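You operate a simulated robot arm through the tools that you are given. There is no shell and no other tool.

The job below is to be done with a simulated robot arm. You get a single attempt, and the scene is never put back.

JOB
Put things in order on the top of the long table. At the end: the blue tall tin stands where the blue wool tuft stood; the blue wool tuft from the top of the long table stands where the grey tube stood; the grey tube from the top of the long table is on the green cover plate; the gold brass bush from the top of the long table is on the cream name plate (marked "Morvesko"); whatever was shut is shut again. Leave all else as you found it, and nothing knocked over. Set down upright: tube.

It is judged by the outcome, as a careful person would: the job done as asked, and still so three seconds after it is handed in. It fails if anything else is knocked over, pushed out of place, dropped, spilled or broken. A push-on lid holds only when it is set on centred and level and pressed home; a screw cap is set on level and turned clockwise until tight.

ROBOT AND FRAMES
A 6-joint arm with a two-finger gripper, fixed in place. Base frame: the origin is on the floor under the middle of its stand, x ahead of it, y to its left, z up; the work surface is at about z = 80. Readings come in cm, rad, newtons and seconds.
With the tool pointing down near the work surface it reaches from about 10 to 70 cm from the base axis. Its first joint turns from -1.152 to 1.152 rad. Payload 2.45 kg.
The TCP is the grasp point between the finger pads, 3 cm short of the fingertips. In the tool frame z runs along the fingers and y along their closing line. The gripper opens to 10.6 cm; its body begins 7.9 cm behind the TCP.
Orientation is that of the tool frame in the base frame, as [roll, pitch, yaw] about the fixed x, y, z axes, in that order (R = Rz(yaw) Ry(pitch) Rx(roll)). With the fingers straight down and closing along the base's y, the tool's x points along the base's -x, its y along +y and its z along -z.

CONTROLS
- The arm moves only by the tool step_arm. Its argument "targets" is text: rows parted by semicolons, each of 7 numbers parted by spaces: the turn, a rotation vector about the tool's x, y, z in rad, then the shift along the tool's x, y, z in mm, then the finger opening in mm, from 0 to 106. In form: rx ry rz tx ty tz grip; .... A call has 1 to 20 rows; each row is the pose to reach, as a shift and turn from the pose commanded when the call began, along the tool's axes at that moment. Each row takes 0.2 s and may step no farther than 5 cm and 0.15 rad from the row before; otherwise, or with a gripper value out of range, the whole call is refused. A pose out of reach is approached as far as the arm can. The call stops where the force on the tool passes 40 N (or 10 N more than at its start, if that is more) or the arm is blocked; 0.2 s more then pass. The fingers move at their own pace (about 15.3 cm/s each) and stop on an object; they squeeze with about 31 N. The grip force told is the motor's: it shows also when the fingers shut on nothing. Time passes only in rows, and 0.2 s behind the last, so rows that repeat a pose let the fingers close. The reply holds the time, the measured pose of the TCP, the force on the tool along the base axes, the opening and the grip force, in the units named above and with some noise, with the torque about the TCP (base axes, N m) and any sound that the robot's microphone picked up.
- Cameras (640 x 400 px; columns grow to the right, rows downward): "scene" is fixed at [4.3, 40.08, 141.94]; the picture's right is [-0.89, -0.46, 0.00], its down [-0.20, 0.37, -0.91] and it looks along [0.42, -0.80, -0.42] (base axes); focal length 366 px, centre (320, 200). "wrist" rides on the gripper at [7.6, -0.2, -10.6] in the tool frame; the picture's right is [0.02, 1.00, 0.00], its down [-0.78, 0.02, -0.62] and it looks along [-0.62, 0.01, 0.78] (tool axes); focal length 247 px, centre (320, 200). There is no depth. A picture from a camera that has moved, and an enlarged one, comes with that camera's place and axes in the base frame and with its lens.
- camera(camera): a new picture of that camera. No time passes.
- zoom(camera, box): a new picture of the part [left, top, right, bottom] of that camera's present view, enlarged. No time passes.
- job_done(): hands the job in; it is judged then, once.

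Nothing tells you positions but the pictures and the camera data. Unless the task says otherwise, let go and move clear before handing in.

The tools are called after "Call:" by a JSON object that holds its "name" and its "arguments". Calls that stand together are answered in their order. step_arm: Moves the arm, as the interface text tells. Its arguments: {"type":"object","properties":{"targets":{"type":"string"}},"required":["targets"]} The other tools are called the same way: camera (camera) takes a picture; zoom (camera, box) takes an enlarged picture of a part of a camera's view; job_done () hands the job in.

At the start:

```text
time: 0.0
tcp_pos: [24.05, -20.12, 116.16]
tool_rot: [3.14, 0.001, 3.142]
force: [-0.6, 0.4, 0.5]
ft_torque: [0.0, 0.01, -0.02]
gripper_width: 10.61
grasp_force: 0.1
```

scene: 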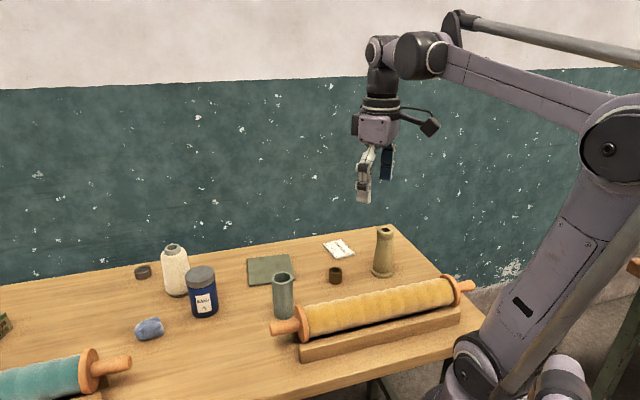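
wrist: 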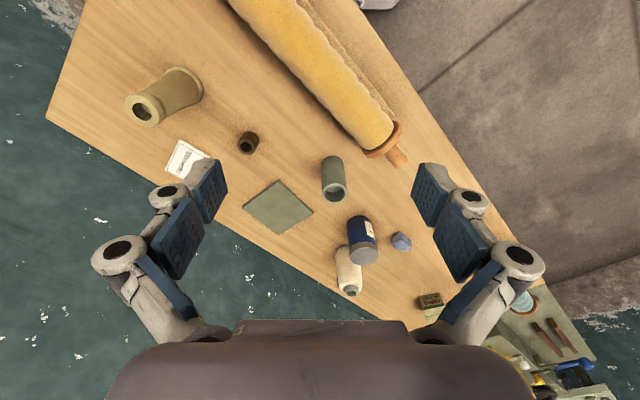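

I see a long table with a blue tin (dark lid), a grey-green tube, a blue wool tuft, a green plate, a cream name plate, a small brass bush and some other items. I'll look closer before moving anything.

Call:
{"name": "zoom", "arguments": {"camera": "scene", "box": [120, 220, 320, 345]}}

Call:
{"name": "zoom", "arguments": {"camera": "scene", "box": [240, 210, 440, 335]}}

Call:
{"name": "zoom", "arguments": {"camera": "wrist", "box": [300, 130, 460, 310]}}

Call:
{"name": "zoom", "arguments": {"camera": "wrist", "box": [110, 50, 330, 240]}}

```text
3.20 times, centred on (220, 282) of scene
camera zoom: at [4.3, 40.08, 141.94], right [-0.89, -0.46, 0.0], down [-0.2, 0.37, -0.91], along [0.42, -0.8, -0.42], focal length 1172 px, centre (640, -64)
```

zoom: 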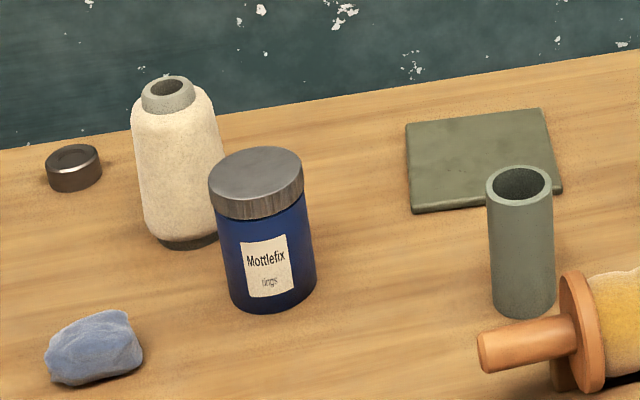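

```text
3.20 times, centred on (340, 272) of scene
camera zoom: at [4.3, 40.08, 141.94], right [-0.89, -0.46, 0.0], down [-0.2, 0.37, -0.91], along [0.42, -0.8, -0.42], focal length 1172 px, centre (256, -32)
```

zoom: 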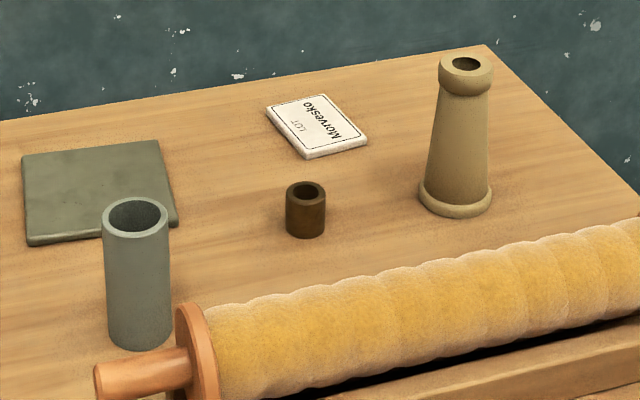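

```text
2.22 times, centred on (380, 220) of wrist
camera zoom: at [16.51, -20.29, 126.75], right [-0.02, 1.0, 0.0], down [0.78, 0.02, 0.62], along [0.62, 0.01, -0.78], focal length 549 px, centre (187, 156)
```

zoom: 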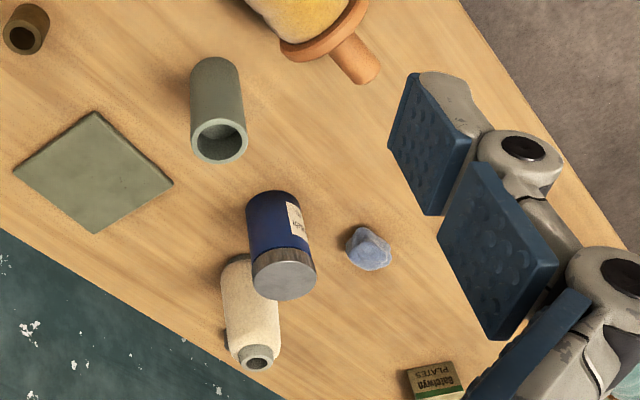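

```text
2.11 times, centred on (220, 145) of wrist
camera zoom: at [16.51, -20.29, 126.75], right [-0.02, 1.0, 0.0], down [0.78, 0.02, 0.62], along [0.62, 0.01, -0.78], focal length 520 px, centre (530, 316)
```

zoom: 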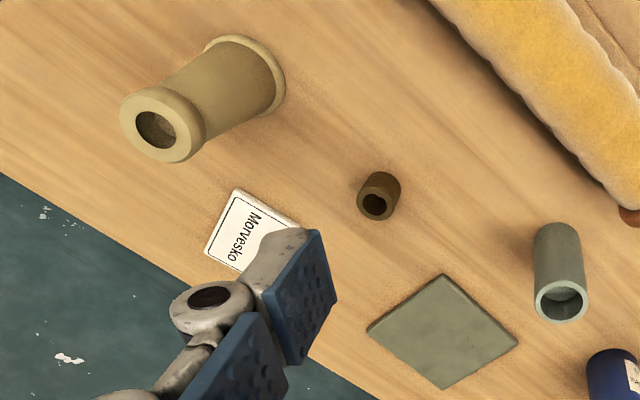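

The tube seems to stand near (43.9, -17.0), the green plate near (56, -29), the name plate near (43.6, -48), the bush near (38, -34), the tin near (61.5, -9.3) and the tuft near (66.7, 2.7). First I'll move above the tube and check the alignment with the wrist camera.

Call:
{"name": "step_arm", "arguments": {"targets": "0 0 0 -40 6 0 106; 0 0 0 -80 12 30 106; 0 0 0 -120 18 60 106; 0 0 0 -160 25 90 106; 0 0 0 -198.5 31 120 106; 0 0 0 -198.5 31 140 106; 0 0 0 -198.5 31 140 106"}}

```text
refused: row 2 steps farther than a row can; nothing moved
```

One row was slightly over the 5 cm limit, so nothing moved. I'll use smaller rows to get above the tube.

Call:
{"name": "step_arm", "arguments": {"targets": "0 0 0 -33 5 0 106; 0 0 0 -66 10 20 106; 0 0 0 -99 15 45 106; 0 0 0 -132 20 70 106; 0 0 0 -165 26 95 106; 0 0 0 -198.5 31 120 106; 0 0 0 -198.5 31 140 106; 0 0 0 -198.5 31 140 106"}}

Call:
{"name": "camera", "arguments": {"camera": "wrist"}}

Call:
{"name": "camera", "arguments": {"camera": "scene"}}

```text
time: 1.8
tcp_pos: [43.92, -16.88, 102.17]
tool_rot: [-3.141, 0.0, 3.139]
force: [-0.8, -1.1, 0.1]
ft_torque: [0.04, -0.02, -0.02]
gripper_width: 10.59
grasp_force: 0.1
```

```text
taken
camera wrist: at [36.32, -17.06, 112.81], right [-0.02, 1.0, 0.0], down [0.78, 0.02, 0.62], along [0.62, 0.01, -0.78], focal length 247 px, centre (320, 200)
```

wrist: 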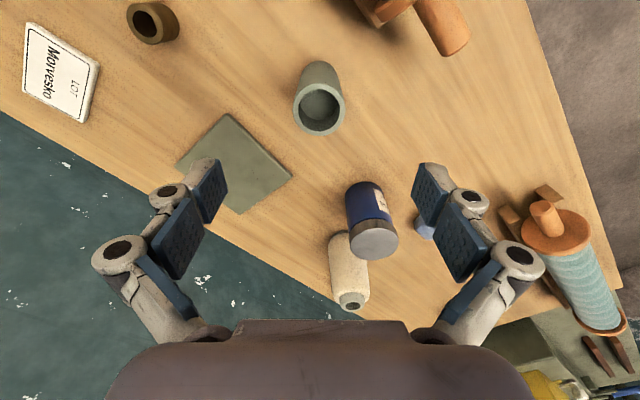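

```text
taken
```

scene: 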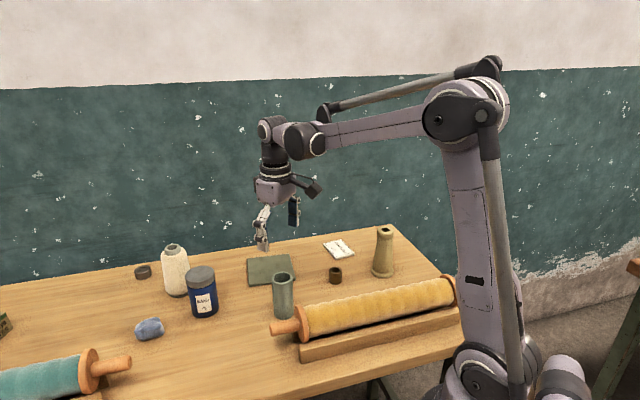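

The tube is nearly centred under the gripper, at about (43.65, -17.07). I'll go down around it in steps and close on its upper half.

Call:
{"name": "step_arm", "arguments": {"targets": "0 0 0 2 -2 40 106; 0 0 0 2 -2 80 106; 0 0 0 2 -2 110 106; 0 0 0 2 -2 135 106; 0 0 0 2 -2 155 106; 0 0 0 2 -2 167 106; 0 0 0 2 -2 167 106"}}

Call:
{"name": "camera", "arguments": {"camera": "wrist"}}

Call:
{"name": "zoom", "arguments": {"camera": "scene", "box": [180, 180, 380, 345]}}

```text
time: 3.4
tcp_pos: [43.52, -17.22, 85.5]
tool_rot: [-3.141, 0.0, -3.141]
force: [-0.3, 0.4, -1.1]
ft_torque: [0.0, 0.0, -0.02]
gripper_width: 10.59
grasp_force: 0.0
```

```text
taken
camera wrist: at [36.04, -17.48, 96.08], right [-0.02, 1.0, 0.0], down [0.78, 0.02, 0.62], along [0.62, 0.01, -0.78], focal length 247 px, centre (320, 200)
```

wrist: 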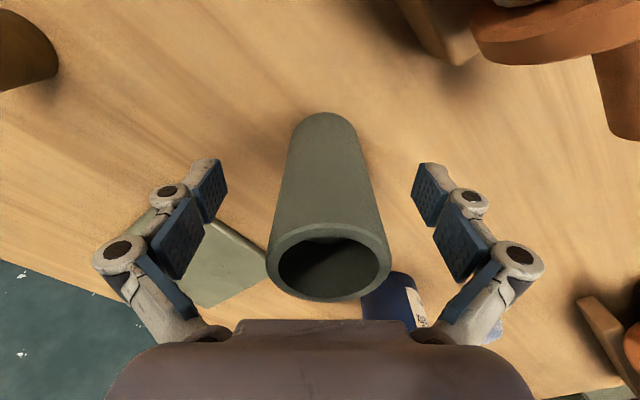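

```text
2.42 times, centred on (280, 262) of scene
camera zoom: at [4.3, 40.08, 141.94], right [-0.89, -0.46, 0.0], down [-0.2, 0.37, -0.91], along [0.42, -0.8, -0.42], focal length 888 px, centre (417, 48)
```

zoom: 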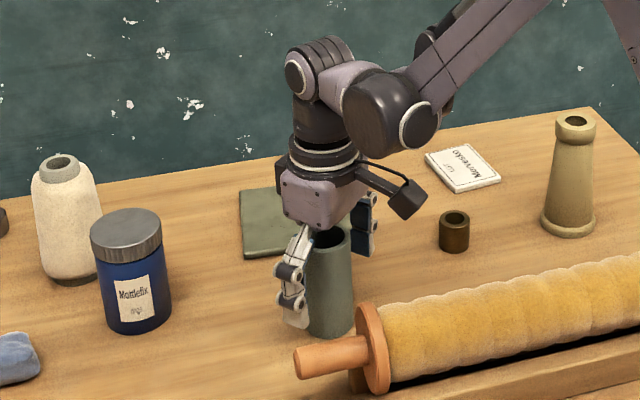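

The tube stands well between the fingers, offset by about 1.5 mm. I'll correct that and close.

Call:
{"name": "step_arm", "arguments": {"targets": "0 0 0 0 1.5 0 106; 0 0 0 0 1.5 0 70; 0 0 0 0 1.5 0 30; 0 0 0 0 1.5 0 30; 0 0 0 0 1.5 0 30; 0 0 0 0 1.5 0 30"}}

Call:
{"name": "camera", "arguments": {"camera": "wrist"}}

```text
time: 4.8
tcp_pos: [43.67, -17.09, 85.45]
tool_rot: [3.141, -0.001, -3.141]
force: [0.0, 0.7, 0.7]
ft_torque: [0.06, -0.01, -0.03]
gripper_width: 4.63
grasp_force: 30.9
```

```text
taken
camera wrist: at [36.1, -17.29, 96.06], right [-0.02, 1.0, 0.0], down [0.78, 0.02, 0.62], along [0.62, 0.01, -0.78], focal length 247 px, centre (320, 200)
```

wrist: 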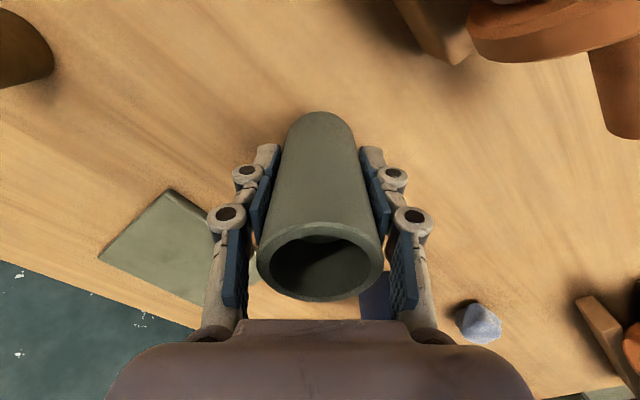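

The tube is held (4.6 cm wide). I'll lift it and carry it across toward the green plate.

Call:
{"name": "step_arm", "arguments": {"targets": "0 0 0 0 0 -15 30; 0 0 0 0 0 -40 30; 0 0 0 0 0 -70 30; 0 0 0 -20 -20 -80 30; 0 0 0 -45 -45 -80 30; 0 0 0 -70 -70 -80 30; 0 0 0 -95 -95 -80 30; 0 0 0 -115 -112 -80 30; 0 0 0 -124 -122 -80 30; 0 0 0 -124 -122 -80 30"}}

Call:
{"name": "camera", "arguments": {"camera": "wrist"}}

Call:
{"name": "zoom", "arguments": {"camera": "scene", "box": [180, 160, 380, 325]}}

```text
time: 7.0
tcp_pos: [56.21, -29.42, 93.57]
tool_rot: [3.141, -0.001, 3.141]
force: [-0.4, 1.1, -0.4]
ft_torque: [-0.02, 0.03, -0.02]
gripper_width: 4.64
grasp_force: 31.0
```

```text
taken
camera wrist: at [48.61, -29.58, 104.1], right [-0.02, 1.0, 0.0], down [0.78, 0.02, 0.62], along [0.62, 0.01, -0.78], focal length 247 px, centre (320, 200)
```

wrist: 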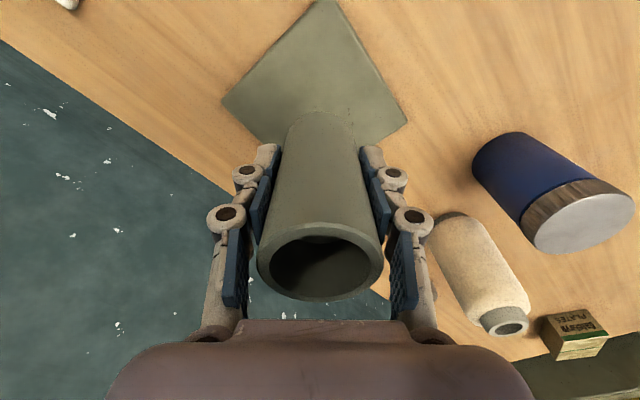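

```text
2.42 times, centred on (280, 242) of scene
camera zoom: at [4.31, 40.07, 141.94], right [-0.89, -0.46, 0.0], down [-0.2, 0.37, -0.91], along [0.42, -0.8, -0.42], focal length 888 px, centre (417, 97)
```

zoom: 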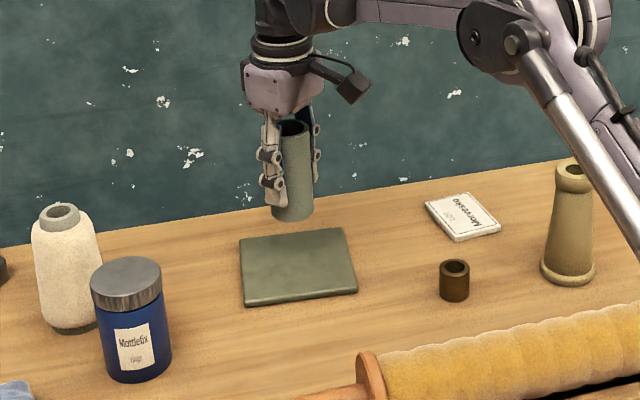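

The tube is above the plate centre at about (56.3, -29.5). I'll lower it most of the way and then feel for contact.

Call:
{"name": "step_arm", "arguments": {"targets": "0 0 0 0 0 20 30; 0 0 0 0 0 40 30; 0 0 0 0 0 52 30; 0 0 0 0 0 60 30; 0 0 0 0 0 60 30"}}

Call:
{"name": "zoom", "arguments": {"camera": "scene", "box": [220, 220, 320, 300]}}

Call:
{"name": "camera", "arguments": {"camera": "wrist"}}

```text
time: 8.2
tcp_pos: [56.15, -29.37, 87.43]
tool_rot: [-3.141, 0.001, -3.141]
force: [0.3, -1.1, -0.9]
ft_torque: [-0.01, 0.03, 0.0]
gripper_width: 4.64
grasp_force: 30.6
```

```text
5.00 times, centred on (270, 260) of scene
camera zoom: at [4.3, 40.07, 141.94], right [-0.89, -0.46, 0.0], down [-0.2, 0.37, -0.91], along [0.42, -0.8, -0.42], focal length 1830 px, centre (570, -100)
```

zoom: 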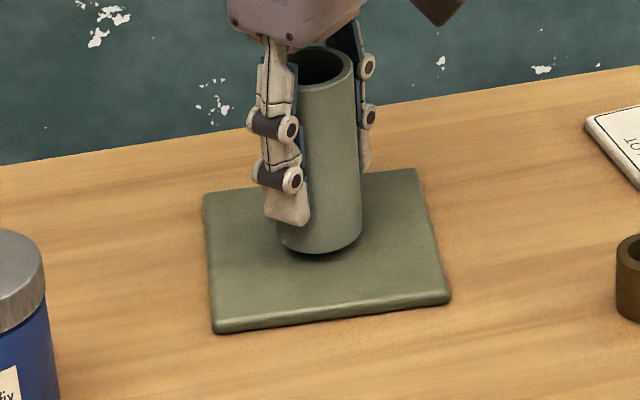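

```text
taken
camera wrist: at [48.57, -29.49, 98.0], right [-0.02, 1.0, 0.0], down [0.78, 0.02, 0.62], along [0.62, 0.01, -0.78], focal length 247 px, centre (320, 200)
```

wrist: 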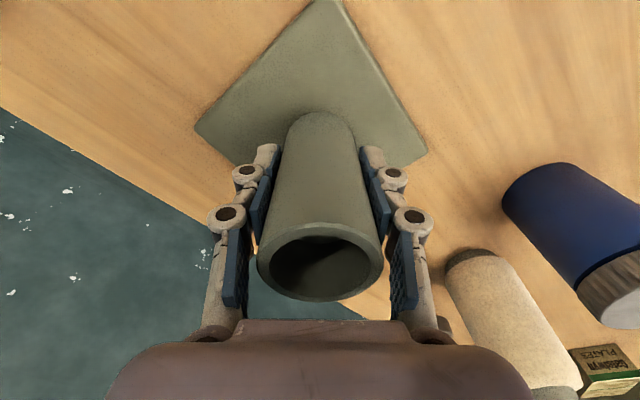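

The tube hovers about 1 cm above the plate and is well centred. I'll shift it slightly and lower it in 2 mm steps.

Call:
{"name": "step_arm", "arguments": {"targets": "0 0 0 -2 -3 2 30; 0 0 0 -2 -3 4 30; 0 0 0 -2 -3 6 30; 0 0 0 -2 -3 7 30"}}

Call:
{"name": "zoom", "arguments": {"camera": "scene", "box": [220, 220, 320, 300]}}

```text
time: 9.2
tcp_pos: [56.33, -29.61, 86.79]
tool_rot: [3.141, 0.0, -3.141]
force: [0.4, -0.2, -0.6]
ft_torque: [0.01, -0.03, 0.0]
gripper_width: 4.62
grasp_force: 31.0
```

```text
5.00 times, centred on (270, 260) of scene
camera zoom: at [4.31, 40.07, 141.94], right [-0.89, -0.46, 0.0], down [-0.2, 0.37, -0.91], along [0.42, -0.8, -0.42], focal length 1830 px, centre (570, -100)
```

zoom: 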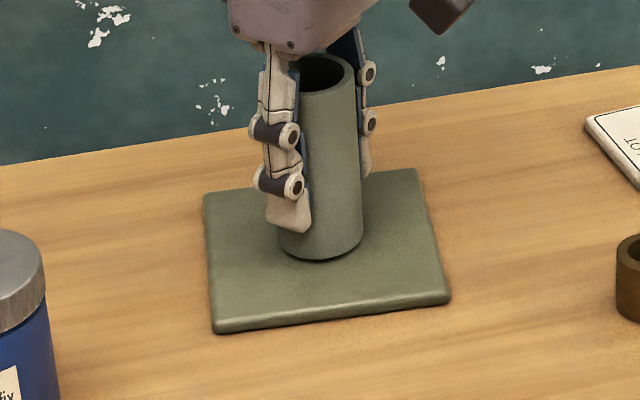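

It is nearly touching, with a thin shadow still visible. I'll continue in 1 mm steps.

Call:
{"name": "step_arm", "arguments": {"targets": "0 0 0 0 0 1 30; 0 0 0 0 0 2 30"}}

```text
time: 9.8
tcp_pos: [56.3, -29.5, 86.49]
tool_rot: [3.142, 0.0, -3.141]
force: [-1.0, -0.1, -0.6]
ft_torque: [0.04, 0.04, 0.01]
gripper_width: 4.61
grasp_force: 31.3
```

There is no contact yet, so I'll keep going down gently.

Call:
{"name": "step_arm", "arguments": {"targets": "0 0 0 0 0 1 30; 0 0 0 0 0 2 30"}}

Call:
{"name": "zoom", "arguments": {"camera": "scene", "box": [250, 240, 310, 285]}}

```text
time: 10.4
tcp_pos: [56.38, -29.41, 86.5]
tool_rot: [3.141, 0.001, 3.141]
force: [2.2, -0.9, 10.8]
ft_torque: [-0.02, -0.05, -0.02]
gripper_width: 4.62
grasp_force: 31.0
```

```text
8.89 times, centred on (280, 262) of scene
camera zoom: at [4.29, 40.08, 141.94], right [-0.89, -0.46, 0.0], down [-0.2, 0.37, -0.91], along [0.42, -0.8, -0.42], focal length 3254 px, centre (676, -356)
```

zoom: 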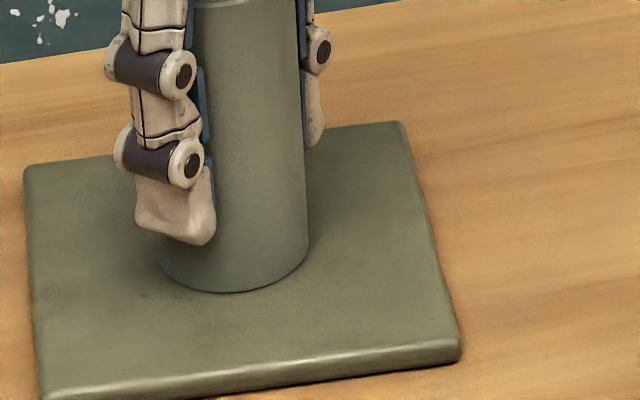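

The tube is in contact (about 11 N upward). I'll back off 1 mm to relieve the push, open the fingers, and check before lifting clear.

Call:
{"name": "step_arm", "arguments": {"targets": "0 0 0 0 0 -1 30; 0 0 0 0 0 -1 46; 0 0 0 0 0 -1 60; 0 0 0 0 0 -1 90; 0 0 0 0 0 -1 106; 0 0 0 0 0 -1 106"}}

Call:
{"name": "camera", "arguments": {"camera": "wrist"}}

```text
time: 11.8
tcp_pos: [56.24, -29.49, 86.42]
tool_rot: [3.141, 0.001, 3.141]
force: [0.2, -0.1, 0.5]
ft_torque: [0.0, 0.01, 0.03]
gripper_width: 10.61
grasp_force: 0.1
```

```text
taken
camera wrist: at [48.73, -29.76, 97.08], right [-0.02, 1.0, 0.0], down [0.78, 0.02, 0.62], along [0.62, 0.01, -0.78], focal length 247 px, centre (320, 200)
```

wrist: 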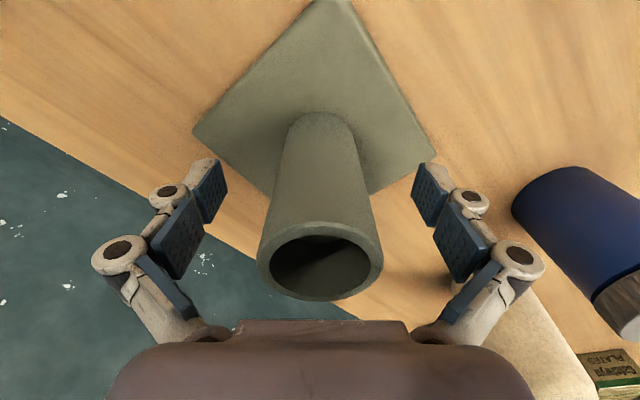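

The tube stands upright on the green plate. I'll lift clear and go above the brass bush.

Call:
{"name": "step_arm", "arguments": {"targets": "0 0 0 0 0 -40 106; 0 0 0 0 0 -80 106; 0 0 0 0 0 -120 106; 0 0 0 0 0 -140 106; 0 0 0 40 -10 -140 106; 0 0 0 80 -20 -140 106; 0 0 0 120 -30 -140 106; 0 0 0 160 -40 -140 106; 0 0 0 183 -43 -140 106; 0 0 0 183 -43 -120 106; 0 0 0 183 -43 -120 106"}}

Call:
{"name": "camera", "arguments": {"camera": "wrist"}}

Call:
{"name": "camera", "arguments": {"camera": "scene"}}

```text
time: 14.2
tcp_pos: [37.93, -33.8, 98.35]
tool_rot: [3.14, 0.0, 3.141]
force: [-1.2, -0.3, -0.6]
ft_torque: [0.01, -0.01, 0.02]
gripper_width: 10.6
grasp_force: 0.0
```

```text
taken
camera wrist: at [30.36, -33.99, 108.92], right [-0.02, 1.0, 0.0], down [0.78, 0.02, 0.62], along [0.62, 0.01, -0.78], focal length 247 px, centre (320, 200)
```

wrist: 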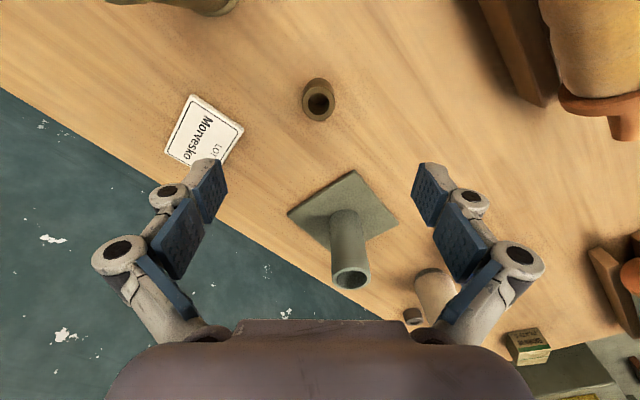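

```text
taken
```

scene: 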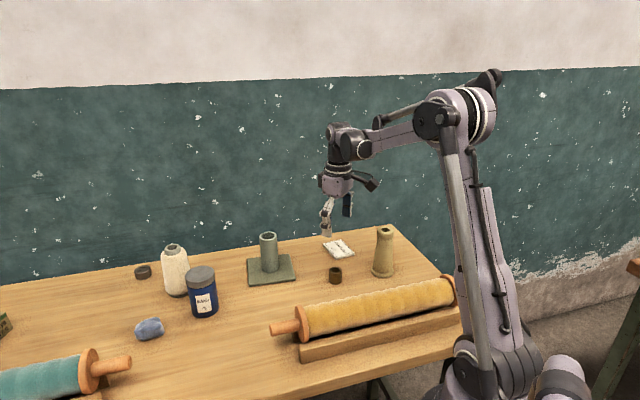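

The bush is right under the gripper at about (38.0, -34.05). I'll descend around it.

Call:
{"name": "step_arm", "arguments": {"targets": "0 0 0 -1 -2 40 106; 0 0 0 -1 -2 80 106; 0 0 0 -1 -2 110 106; 0 0 0 -1 -2 130 106; 0 0 0 -1 -2 142 106; 0 0 0 -1 -2 142 106"}}

Call:
{"name": "camera", "arguments": {"camera": "wrist"}}

Call:
{"name": "zoom", "arguments": {"camera": "scene", "box": [290, 200, 410, 300]}}

```text
time: 15.6
tcp_pos: [38.13, -34.01, 83.97]
tool_rot: [-3.141, 0.0, -3.141]
force: [-0.3, -0.1, 0.0]
ft_torque: [0.0, -0.02, 0.01]
gripper_width: 10.59
grasp_force: 0.1
```

```text
taken
camera wrist: at [30.53, -34.2, 94.72], right [-0.02, 1.0, 0.0], down [0.78, 0.02, 0.62], along [0.62, 0.01, -0.78], focal length 247 px, centre (320, 200)
```

wrist: 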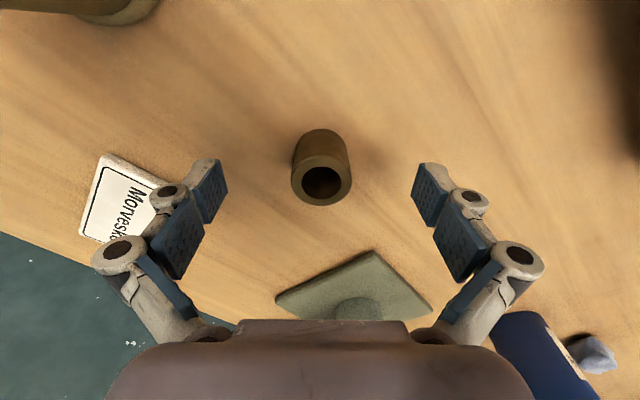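

```text
4.00 times, centred on (350, 250) of scene
camera zoom: at [4.3, 40.08, 141.94], right [-0.89, -0.46, 0.0], down [-0.2, 0.37, -0.91], along [0.42, -0.8, -0.42], focal length 1464 px, centre (200, 0)
```

zoom: 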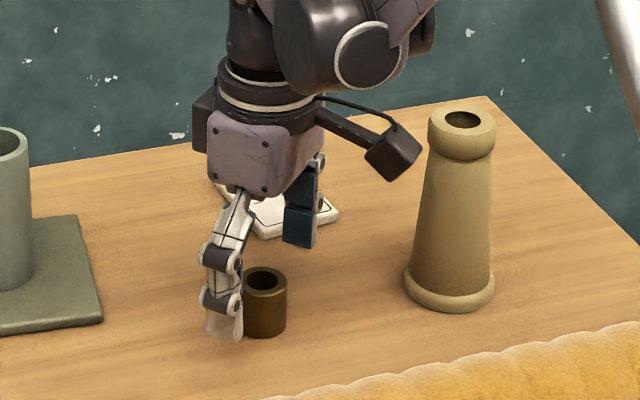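

The bush is centred between the pads, so I'll close on it.

Call:
{"name": "step_arm", "arguments": {"targets": "0 0 0 0 0 0 60; 0 0 0 0 0 0 15; 0 0 0 0 0 0 15; 0 0 0 0 0 0 15; 0 0 0 0 0 0 15"}}

Call:
{"name": "camera", "arguments": {"camera": "wrist"}}

```text
time: 16.8
tcp_pos: [38.14, -33.94, 84.2]
tool_rot: [-3.141, 0.0, -3.141]
force: [0.1, 0.5, 6.6]
ft_torque: [0.03, -0.02, 0.03]
gripper_width: 3.28
grasp_force: 31.0
```

```text
taken
camera wrist: at [30.53, -34.2, 94.75], right [-0.02, 1.0, 0.0], down [0.78, 0.02, 0.62], along [0.62, 0.01, -0.78], focal length 247 px, centre (320, 200)
```

wrist: 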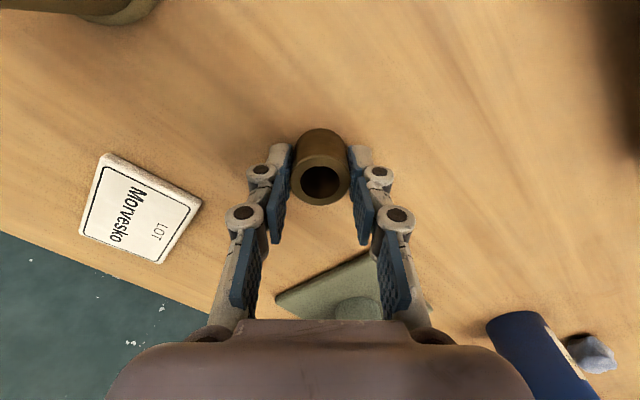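

The bush is held (3.3 cm wide). The name plate's centre comes out at about (43.75, -48.0) from both cameras; I'll lift, carry the bush over and stop above the plate.

Call:
{"name": "step_arm", "arguments": {"targets": "0 0 0 0 0 -10 15; 0 0 0 0 0 -35 15; 0 0 0 0 0 -65 15; 0 0 0 0 0 -80 15; 0 0 0 -18 -38 -80 15; 0 0 0 -36 -76 -80 15; 0 0 0 -50 -115 -80 15; 0 0 0 -59 -140 -80 15; 0 0 0 -59 -140 -60 15; 0 0 0 -59 -140 -40 15; 0 0 0 -59 -140 -40 15"}}

Call:
{"name": "camera", "arguments": {"camera": "wrist"}}

Call:
{"name": "zoom", "arguments": {"camera": "scene", "box": [280, 180, 400, 280]}}

```text
time: 19.2
tcp_pos: [44.11, -48.02, 88.24]
tool_rot: [3.142, 0.002, 3.142]
force: [0.1, -0.6, -2.2]
ft_torque: [0.02, 0.01, -0.05]
gripper_width: 3.29
grasp_force: 30.9
```

```text
taken
camera wrist: at [36.6, -48.18, 98.81], right [-0.02, 1.0, 0.0], down [0.78, 0.02, 0.62], along [0.62, 0.01, -0.78], focal length 247 px, centre (320, 200)
```

wrist: 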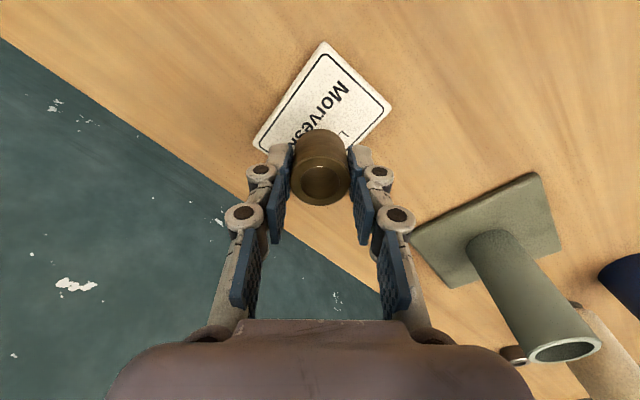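

```text
4.00 times, centred on (340, 230) of scene
camera zoom: at [4.31, 40.07, 141.94], right [-0.89, -0.46, 0.0], down [-0.2, 0.37, -0.91], along [0.42, -0.8, -0.42], focal length 1464 px, centre (240, 80)
```

zoom: 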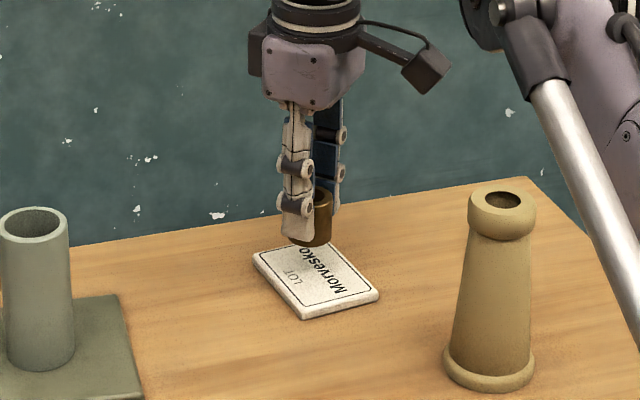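

The bush is above the centre of the name plate. I'll lower it and feel for contact.

Call:
{"name": "step_arm", "arguments": {"targets": "0 0 0 0 -1 10 15; 0 0 0 0 -1 18 15; 0 0 0 0 -1 24 15; 0 0 0 0 -1 24 15"}}

Call:
{"name": "zoom", "arguments": {"camera": "scene", "box": [305, 215, 385, 270]}}

Call:
{"name": "camera", "arguments": {"camera": "wrist"}}

```text
time: 20.2
tcp_pos: [44.08, -48.27, 85.78]
tool_rot: [-3.141, 0.0, -3.141]
force: [-0.8, 0.0, -1.6]
ft_torque: [0.0, 0.02, -0.02]
gripper_width: 3.29
grasp_force: 31.0
```

```text
7.27 times, centred on (345, 242) of scene
camera zoom: at [4.31, 40.07, 141.94], right [-0.89, -0.46, 0.0], down [-0.2, 0.37, -0.91], along [0.42, -0.8, -0.42], focal length 2662 px, centre (138, -109)
```

zoom: 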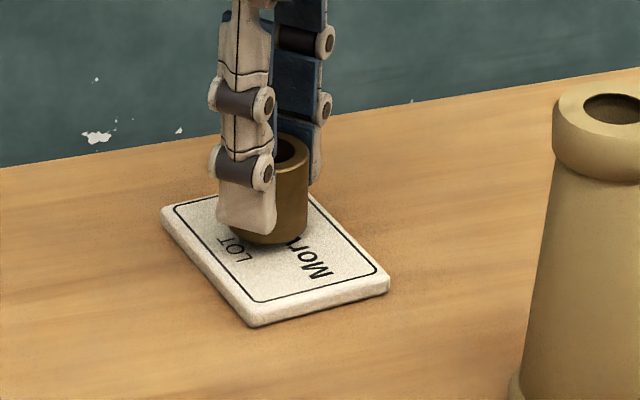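

```text
taken
camera wrist: at [36.48, -48.31, 96.41], right [-0.02, 1.0, 0.0], down [0.78, 0.02, 0.62], along [0.62, 0.01, -0.78], focal length 247 px, centre (320, 200)
```

wrist: 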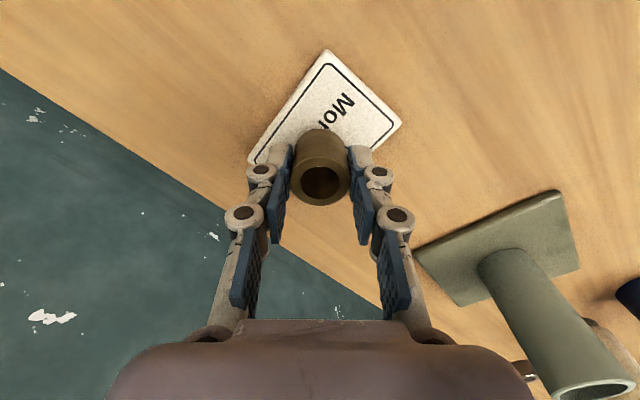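

The bush sits about 0.7 cm above the plate, well within its edges. I'll lower it in small steps.

Call:
{"name": "step_arm", "arguments": {"targets": "0 0 0 0 0 2 15; 0 0 0 0 0 4 15; 0 0 0 0 0 5 15"}}

Call:
{"name": "zoom", "arguments": {"camera": "scene", "box": [305, 215, 385, 270]}}

```text
time: 21.0
tcp_pos: [44.01, -48.06, 85.33]
tool_rot: [3.141, 0.001, -3.141]
force: [0.0, 0.4, -0.6]
ft_torque: [-0.02, 0.02, 0.04]
gripper_width: 3.28
grasp_force: 30.9
```

```text
7.27 times, centred on (345, 242) of scene
camera zoom: at [4.31, 40.07, 141.94], right [-0.89, -0.46, 0.0], down [-0.2, 0.37, -0.91], along [0.42, -0.8, -0.42], focal length 2662 px, centre (138, -109)
```

zoom: 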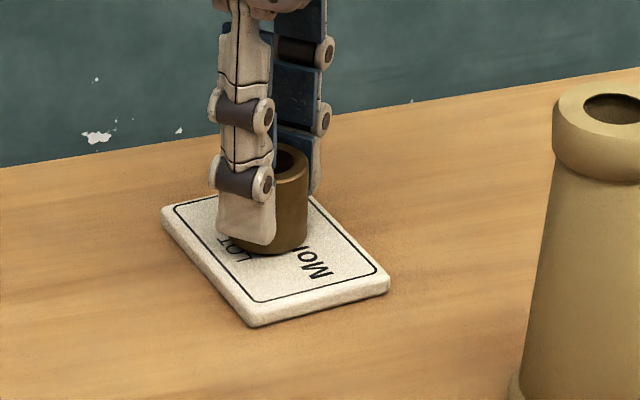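

It is very close to the plate now. I'll continue 1 mm at a time.

Call:
{"name": "step_arm", "arguments": {"targets": "0 0 0 0 0 1 15; 0 0 0 0 0 2 15"}}

```text
time: 21.6
tcp_pos: [44.07, -48.03, 85.15]
tool_rot: [-3.141, 0.0, 3.14]
force: [0.2, -0.2, 3.4]
ft_torque: [0.02, -0.01, 0.02]
gripper_width: 3.29
grasp_force: 30.5
```

There is light contact (3.4 N). I'll go down half a millimetre more to confirm.

Call:
{"name": "step_arm", "arguments": {"targets": "0 0 0 0 0 0.7 15; 0 0 0 0 0 0.7 15"}}

Call:
{"name": "zoom", "arguments": {"camera": "scene", "box": [305, 215, 385, 270]}}

```text
time: 22.2
tcp_pos: [43.95, -48.07, 85.1]
tool_rot: [-3.138, 0.002, -3.141]
force: [2.6, -1.9, 20.1]
ft_torque: [-0.08, -0.11, 0.0]
gripper_width: 3.3
grasp_force: 31.0
```

```text
7.27 times, centred on (345, 242) of scene
camera zoom: at [4.28, 40.1, 141.93], right [-0.89, -0.46, 0.0], down [-0.2, 0.37, -0.91], along [0.42, -0.8, -0.42], focal length 2662 px, centre (138, -109)
```

zoom: 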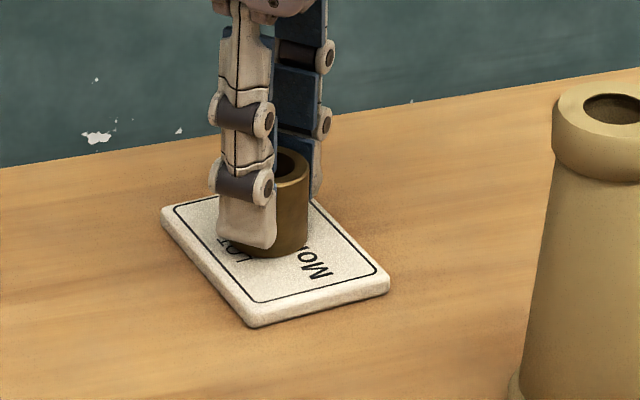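

The bush is firmly seated. I'll relieve the pressure by 1 mm, open the fingers and check.

Call:
{"name": "step_arm", "arguments": {"targets": "0 0 0 0 0 -1 15; 0 0 0 0 0 -1 33; 0 0 0 0 0 -1 45; 0 0 0 0 0 -1 80; 0 0 0 0 0 -1 106; 0 0 0 0 0 -1 106"}}

Call:
{"name": "camera", "arguments": {"camera": "wrist"}}

Call:
{"name": "zoom", "arguments": {"camera": "scene", "box": [305, 215, 385, 270]}}

```text
time: 23.6
tcp_pos: [43.98, -48.06, 85.17]
tool_rot: [-3.14, -0.001, -3.14]
force: [-0.4, -0.1, -0.2]
ft_torque: [-0.01, -0.01, 0.01]
gripper_width: 10.6
grasp_force: 0.1
```

```text
taken
camera wrist: at [36.43, -48.31, 95.7], right [-0.02, 1.0, 0.0], down [0.78, 0.02, 0.62], along [0.62, 0.01, -0.78], focal length 247 px, centre (320, 200)
```

wrist: 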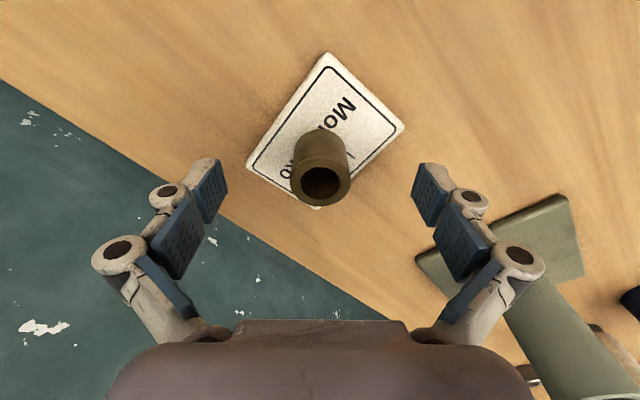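

```text
7.27 times, centred on (345, 242) of scene
camera zoom: at [4.3, 40.08, 141.94], right [-0.89, -0.46, 0.0], down [-0.2, 0.37, -0.91], along [0.42, -0.8, -0.42], focal length 2662 px, centre (138, -109)
```

zoom: 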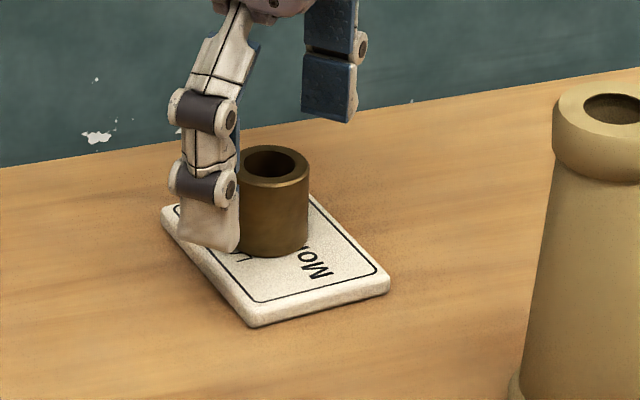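

The bush stands on the name plate. Next is the tuft: I'll lift high and move to a viewpoint just short of it.

Call:
{"name": "step_arm", "arguments": {"targets": "0 0 0 0 0 -45 106; 0 0 0 0 0 -90 106; 0 0 0 0 0 -135 106; 0 0 0 0 0 -180 106; 0 0 0 0 30 -200 106; 0 0 0 0 70 -200 106; 0 0 0 -5 115 -200 106; 0 0 0 -10 160 -200 106; 0 0 0 -15 205 -200 106; 0 0 0 -20 250 -200 106; 0 0 0 -30 295 -200 106; 0 0 0 -40 340 -200 106; 0 0 0 -55 385 -200 106; 0 0 0 -75 430 -200 106; 0 0 0 -100 470 -200 106; 0 0 0 -130 500 -180 106; 0 0 0 -140 507 -160 106; 0 0 0 -140 507 -160 106"}}

Call:
{"name": "camera", "arguments": {"camera": "wrist"}}

Call:
{"name": "camera", "arguments": {"camera": "scene"}}

```text
time: 27.4
tcp_pos: [58.16, 2.41, 101.27]
tool_rot: [-3.141, 0.0, -3.141]
force: [-0.2, 0.3, -0.2]
ft_torque: [0.01, 0.04, 0.0]
gripper_width: 10.56
grasp_force: 0.0
```

```text
taken
camera wrist: at [50.57, 2.25, 111.87], right [-0.02, 1.0, 0.0], down [0.78, 0.02, 0.62], along [0.62, 0.01, -0.78], focal length 247 px, centre (320, 200)
```

wrist: 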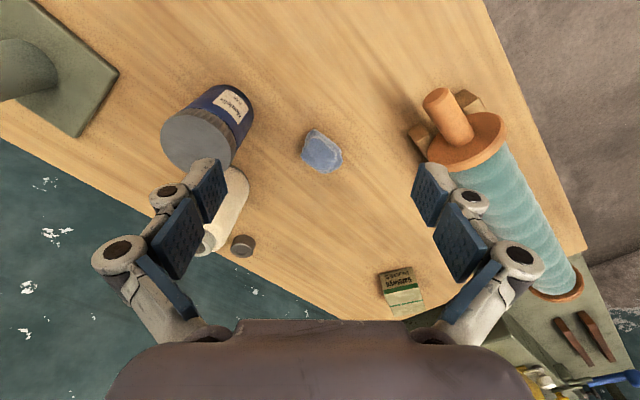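

```text
taken
```

scene: 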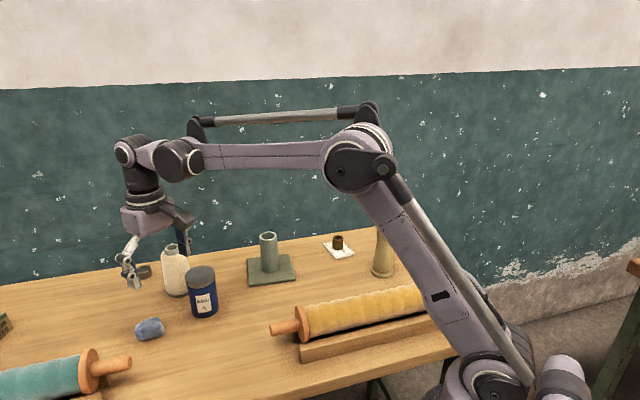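

The tuft is in view of the wrist camera, clear of the teal roller and the tin. I'll zoom in on its shape and place.

Call:
{"name": "zoom", "arguments": {"camera": "wrist", "box": [280, 110, 370, 190]}}

Call:
{"name": "zoom", "arguments": {"camera": "scene", "box": [110, 300, 190, 355]}}

Call:
{"name": "zoom", "arguments": {"camera": "wrist", "box": [140, 60, 290, 270]}}

```text
5.00 times, centred on (325, 150) of wrist
camera zoom: at [50.57, 2.25, 111.87], right [-0.02, 1.0, 0.0], down [0.78, 0.02, 0.62], along [0.62, 0.01, -0.78], focal length 1235 px, centre (295, 450)
```

zoom: 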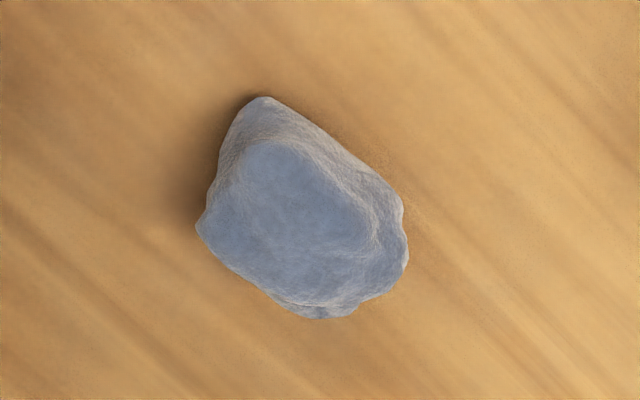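

```text
7.27 times, centred on (150, 328) of scene
camera zoom: at [4.3, 40.08, 141.94], right [-0.89, -0.46, 0.0], down [-0.2, 0.37, -0.91], along [0.42, -0.8, -0.42], focal length 2662 px, centre (1556, -727)
```

zoom: 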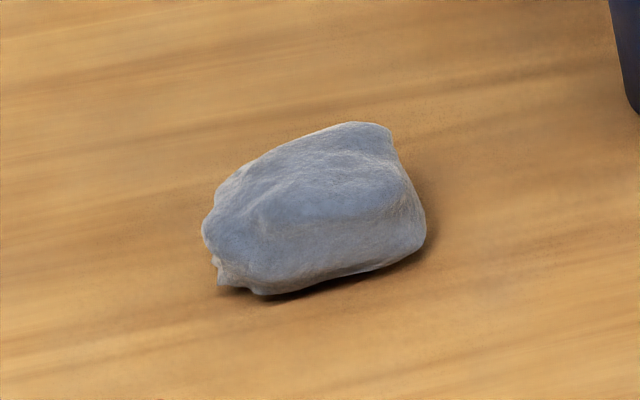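

```text
1.90 times, centred on (215, 165) of wrist
camera zoom: at [50.57, 2.25, 111.87], right [-0.02, 1.0, 0.0], down [0.78, 0.02, 0.62], along [0.62, 0.01, -0.78], focal length 470 px, centre (520, 267)
```

zoom: 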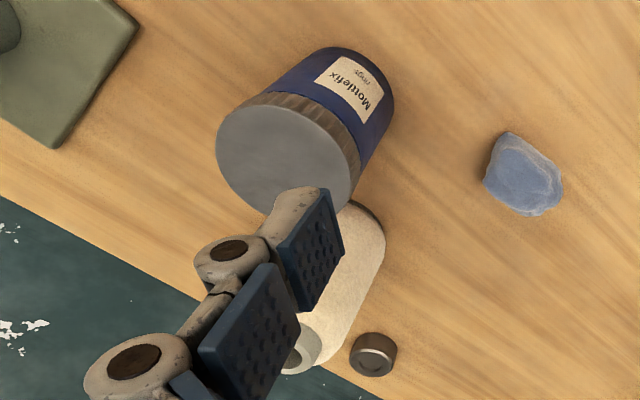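

The tuft is about 5.7 cm wide and centred at (66.5, 2.65). Two of its sides look parallel along a 45° diagonal, so I'll turn the gripper about 45° to grip flat sides. I'll move above it and check.

Call:
{"name": "step_arm", "arguments": {"targets": "0 0 -0.13 -15 0 0 106; 0 0 -0.26 -30 1 5 106; 0 0 -0.39 -45 1 15 106; 0 0 -0.52 -60 2 25 106; 0 0 -0.65 -75 2 40 106; 0 0 -0.78 -83.5 2 55 106; 0 0 -0.8 -83.5 2 70 106; 0 0 -0.8 -83.5 2 70 106"}}

Call:
{"name": "camera", "arguments": {"camera": "wrist"}}

Call:
{"name": "zoom", "arguments": {"camera": "scene", "box": [80, 200, 280, 380]}}

```text
time: 29.2
tcp_pos: [66.49, 2.67, 94.08]
tool_rot: [-3.141, 0.0, -2.341]
force: [-0.4, -0.5, -0.9]
ft_torque: [0.0, 0.01, 0.01]
gripper_width: 10.58
grasp_force: 0.1
```

```text
taken
camera wrist: at [61.33, -2.85, 104.72], right [-0.73, 0.68, 0.0], down [0.53, 0.57, 0.62], along [0.42, 0.46, -0.78], focal length 247 px, centre (320, 200)
```

wrist: 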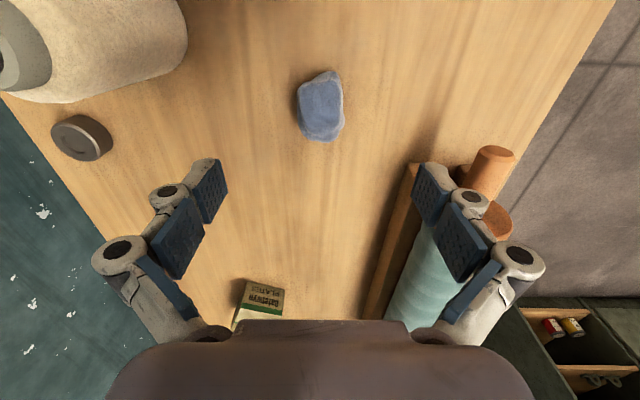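

```text
2.22 times, centred on (180, 290) of scene
camera zoom: at [4.3, 40.08, 141.94], right [-0.89, -0.46, 0.0], down [-0.2, 0.37, -0.91], along [0.42, -0.8, -0.42], focal length 814 px, centre (631, 0)
```

zoom: 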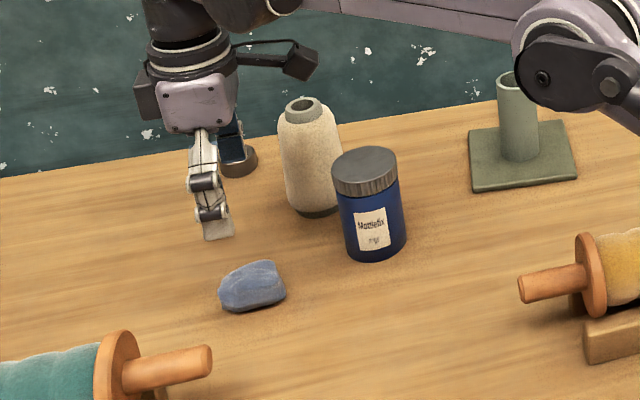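

The grip direction now matches the tuft's narrow side (about 4.4 cm). I'll descend around it.

Call:
{"name": "step_arm", "arguments": {"targets": "0 0 0 0 -1.5 35 106; 0 0 0 0 -1.5 65 106; 0 0 0 0 -1.5 85 106; 0 0 0 0 -1.5 96 106; 0 0 0 0 -1.5 103 106; 0 0 0 0 -1.5 103 106"}}

Call:
{"name": "camera", "arguments": {"camera": "wrist"}}

Call:
{"name": "zoom", "arguments": {"camera": "scene", "box": [100, 270, 200, 350]}}

```text
time: 30.6
tcp_pos: [66.48, 2.68, 83.83]
tool_rot: [-3.142, 0.0, -2.343]
force: [-0.5, 0.4, -0.1]
ft_torque: [-0.04, 0.0, 0.04]
gripper_width: 10.59
grasp_force: 0.1
```

```text
taken
camera wrist: at [61.4, -2.93, 94.43], right [-0.73, 0.68, 0.0], down [0.53, 0.57, 0.62], along [0.42, 0.45, -0.78], focal length 247 px, centre (320, 200)
```

wrist: 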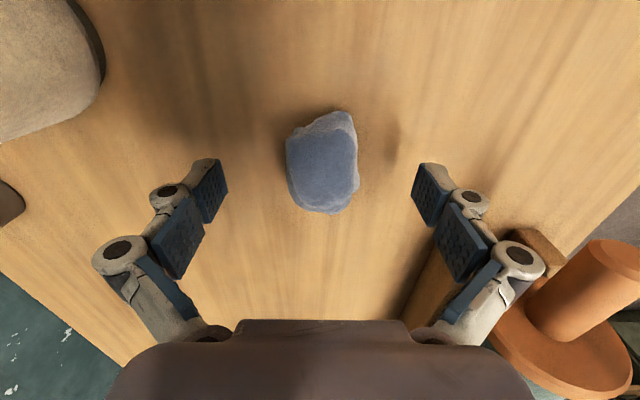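

```text
5.00 times, centred on (150, 310) of scene
camera zoom: at [4.3, 40.08, 141.94], right [-0.89, -0.46, 0.0], down [-0.2, 0.37, -0.91], along [0.42, -0.8, -0.42], focal length 1830 px, centre (1170, -350)
```

zoom: 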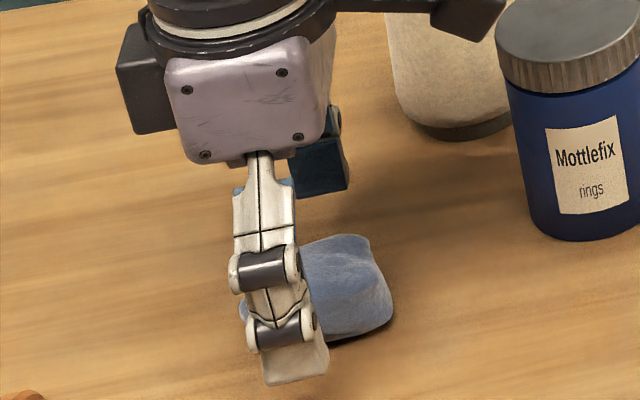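

The tuft is centred between the pads. I'll close on it.

Call:
{"name": "step_arm", "arguments": {"targets": "0 0 0 0 0 0 80; 0 0 0 0 0 0 50; 0 0 0 0 0 0 20; 0 0 0 0 0 0 20; 0 0 0 0 0 0 20; 0 0 0 0 0 0 20"}}

Call:
{"name": "camera", "arguments": {"camera": "wrist"}}

Call:
{"name": "zoom", "arguments": {"camera": "scene", "box": [100, 270, 200, 350]}}

```text
time: 32.0
tcp_pos: [66.53, 2.73, 83.76]
tool_rot: [3.14, -0.001, -2.343]
force: [0.0, 0.0, 3.4]
ft_torque: [-0.03, -0.02, 0.03]
gripper_width: 4.01
grasp_force: 30.8
```

```text
taken
camera wrist: at [61.4, -2.94, 94.46], right [-0.73, 0.68, 0.0], down [0.53, 0.57, 0.62], along [0.42, 0.45, -0.78], focal length 247 px, centre (320, 200)
```

wrist: 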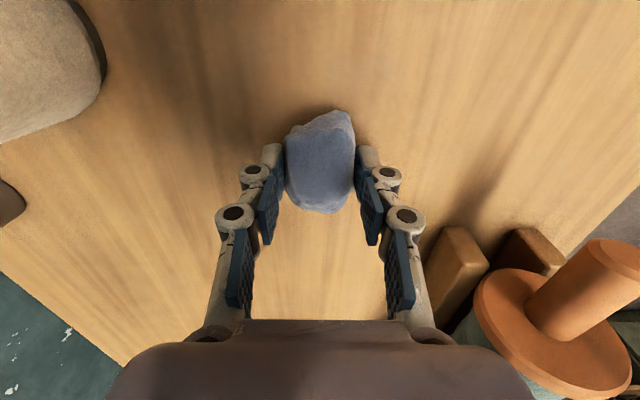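

```text
5.00 times, centred on (150, 310) of scene
camera zoom: at [4.3, 40.08, 141.94], right [-0.89, -0.46, 0.0], down [-0.2, 0.37, -0.91], along [0.42, -0.8, -0.42], focal length 1830 px, centre (1170, -350)
```

zoom: 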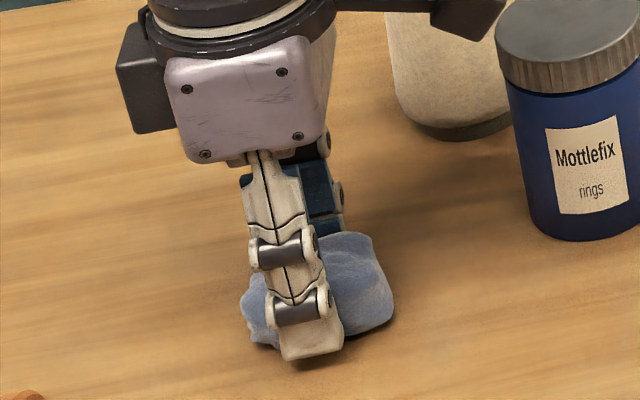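

The tuft is held (4.0 cm wide). I'll lift it, turn back to the original heading and swing toward the tube's old place.

Call:
{"name": "step_arm", "arguments": {"targets": "0 0 0 0 0 -12 20; 0 0 0 0 0 -40 20; 0 0 0 0 0 -75 20; 0 0 0 0 0 -110 20; 0 0 0.13 17 17 -130 20; 0 0 0.26 34 35 -140 20; 0 0 0.39 51 52 -140 20; 0 0 0.52 68 70 -140 20; 0 0 0.65 85 87 -140 20; 0 0 0.78 101 104 -140 20; 0 0 0.8 101 104 -140 20; 0 0 0.8 101 104 -140 20"}}

Call:
{"name": "camera", "arguments": {"camera": "wrist"}}

Call:
{"name": "camera", "arguments": {"camera": "scene"}}

```text
time: 34.6
tcp_pos: [52.04, 2.91, 97.85]
tool_rot: [-3.141, 0.001, 3.14]
force: [-0.4, -0.6, -0.8]
ft_torque: [-0.08, 0.01, 0.01]
gripper_width: 4.03
grasp_force: 31.3
```

```text
taken
camera wrist: at [44.43, 2.64, 108.47], right [-0.02, 1.0, 0.0], down [0.78, 0.02, 0.62], along [0.62, 0.01, -0.78], focal length 247 px, centre (320, 200)
```

wrist: 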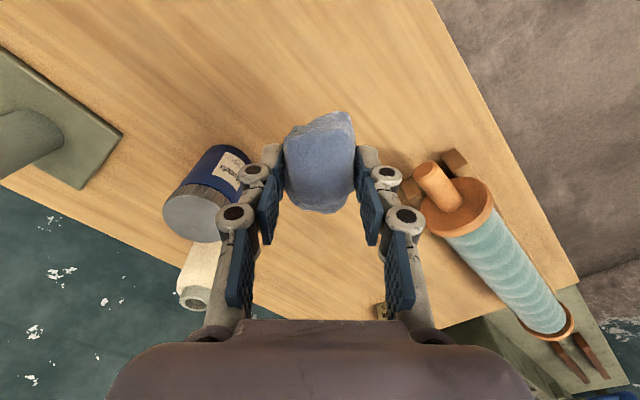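

```text
taken
```

scene: 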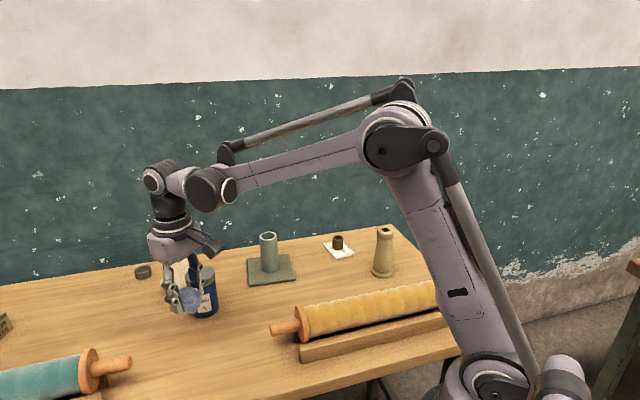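

The tuft is still held. I'll move it above the tube's old place at (43.6, -17.05) and go down to just above the table.

Call:
{"name": "step_arm", "arguments": {"targets": "0 0 0 17 -40 0 20; 0 0 0 34 -80 0 20; 0 0 0 51 -120 0 20; 0 0 0 68 -160 0 20; 0 0 0 84 -199 0 20; 0 0 0 84 -199 30 20; 0 0 0 84 -199 65 20; 0 0 0 84 -199 95 20; 0 0 0 84 -199 115 20; 0 0 0 84 -199 125 20; 0 0 0 84 -199 125 20"}}

Call:
{"name": "camera", "arguments": {"camera": "wrist"}}

Call:
{"name": "zoom", "arguments": {"camera": "scene", "box": [230, 240, 350, 340]}}

```text
time: 37.0
tcp_pos: [43.72, -17.29, 85.26]
tool_rot: [3.141, 0.0, -3.141]
force: [-0.6, 0.1, -0.5]
ft_torque: [0.05, -0.03, 0.0]
gripper_width: 4.02
grasp_force: 31.2
```

```text
taken
camera wrist: at [36.09, -17.51, 96.0], right [-0.02, 1.0, 0.0], down [0.78, 0.02, 0.62], along [0.62, 0.01, -0.78], focal length 247 px, centre (320, 200)
```

wrist: 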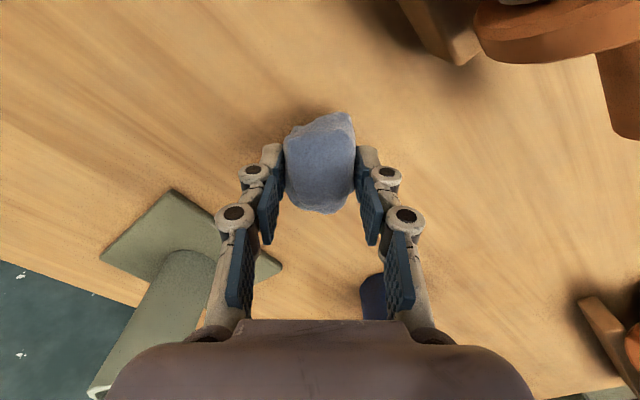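

```text
4.00 times, centred on (290, 290) of scene
camera zoom: at [4.3, 40.08, 141.94], right [-0.89, -0.46, 0.0], down [-0.2, 0.37, -0.91], along [0.42, -0.8, -0.42], focal length 1464 px, centre (440, -160)
```

zoom: 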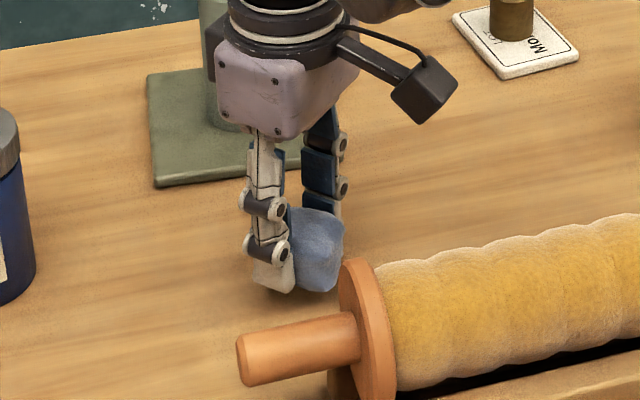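

It is placed right, with 1.4 cm left to the table. I'll lower gently with a 2 mm correction to the left.

Call:
{"name": "step_arm", "arguments": {"targets": "0 0 0 0 2 6 20; 0 0 0 0 2 10 20; 0 0 0 0 2 12 20"}}

```text
time: 37.8
tcp_pos: [43.65, -17.08, 84.28]
tool_rot: [3.141, 0.001, -3.141]
force: [0.9, 0.4, -0.4]
ft_torque: [-0.01, -0.03, 0.0]
gripper_width: 4.02
grasp_force: 31.1
```

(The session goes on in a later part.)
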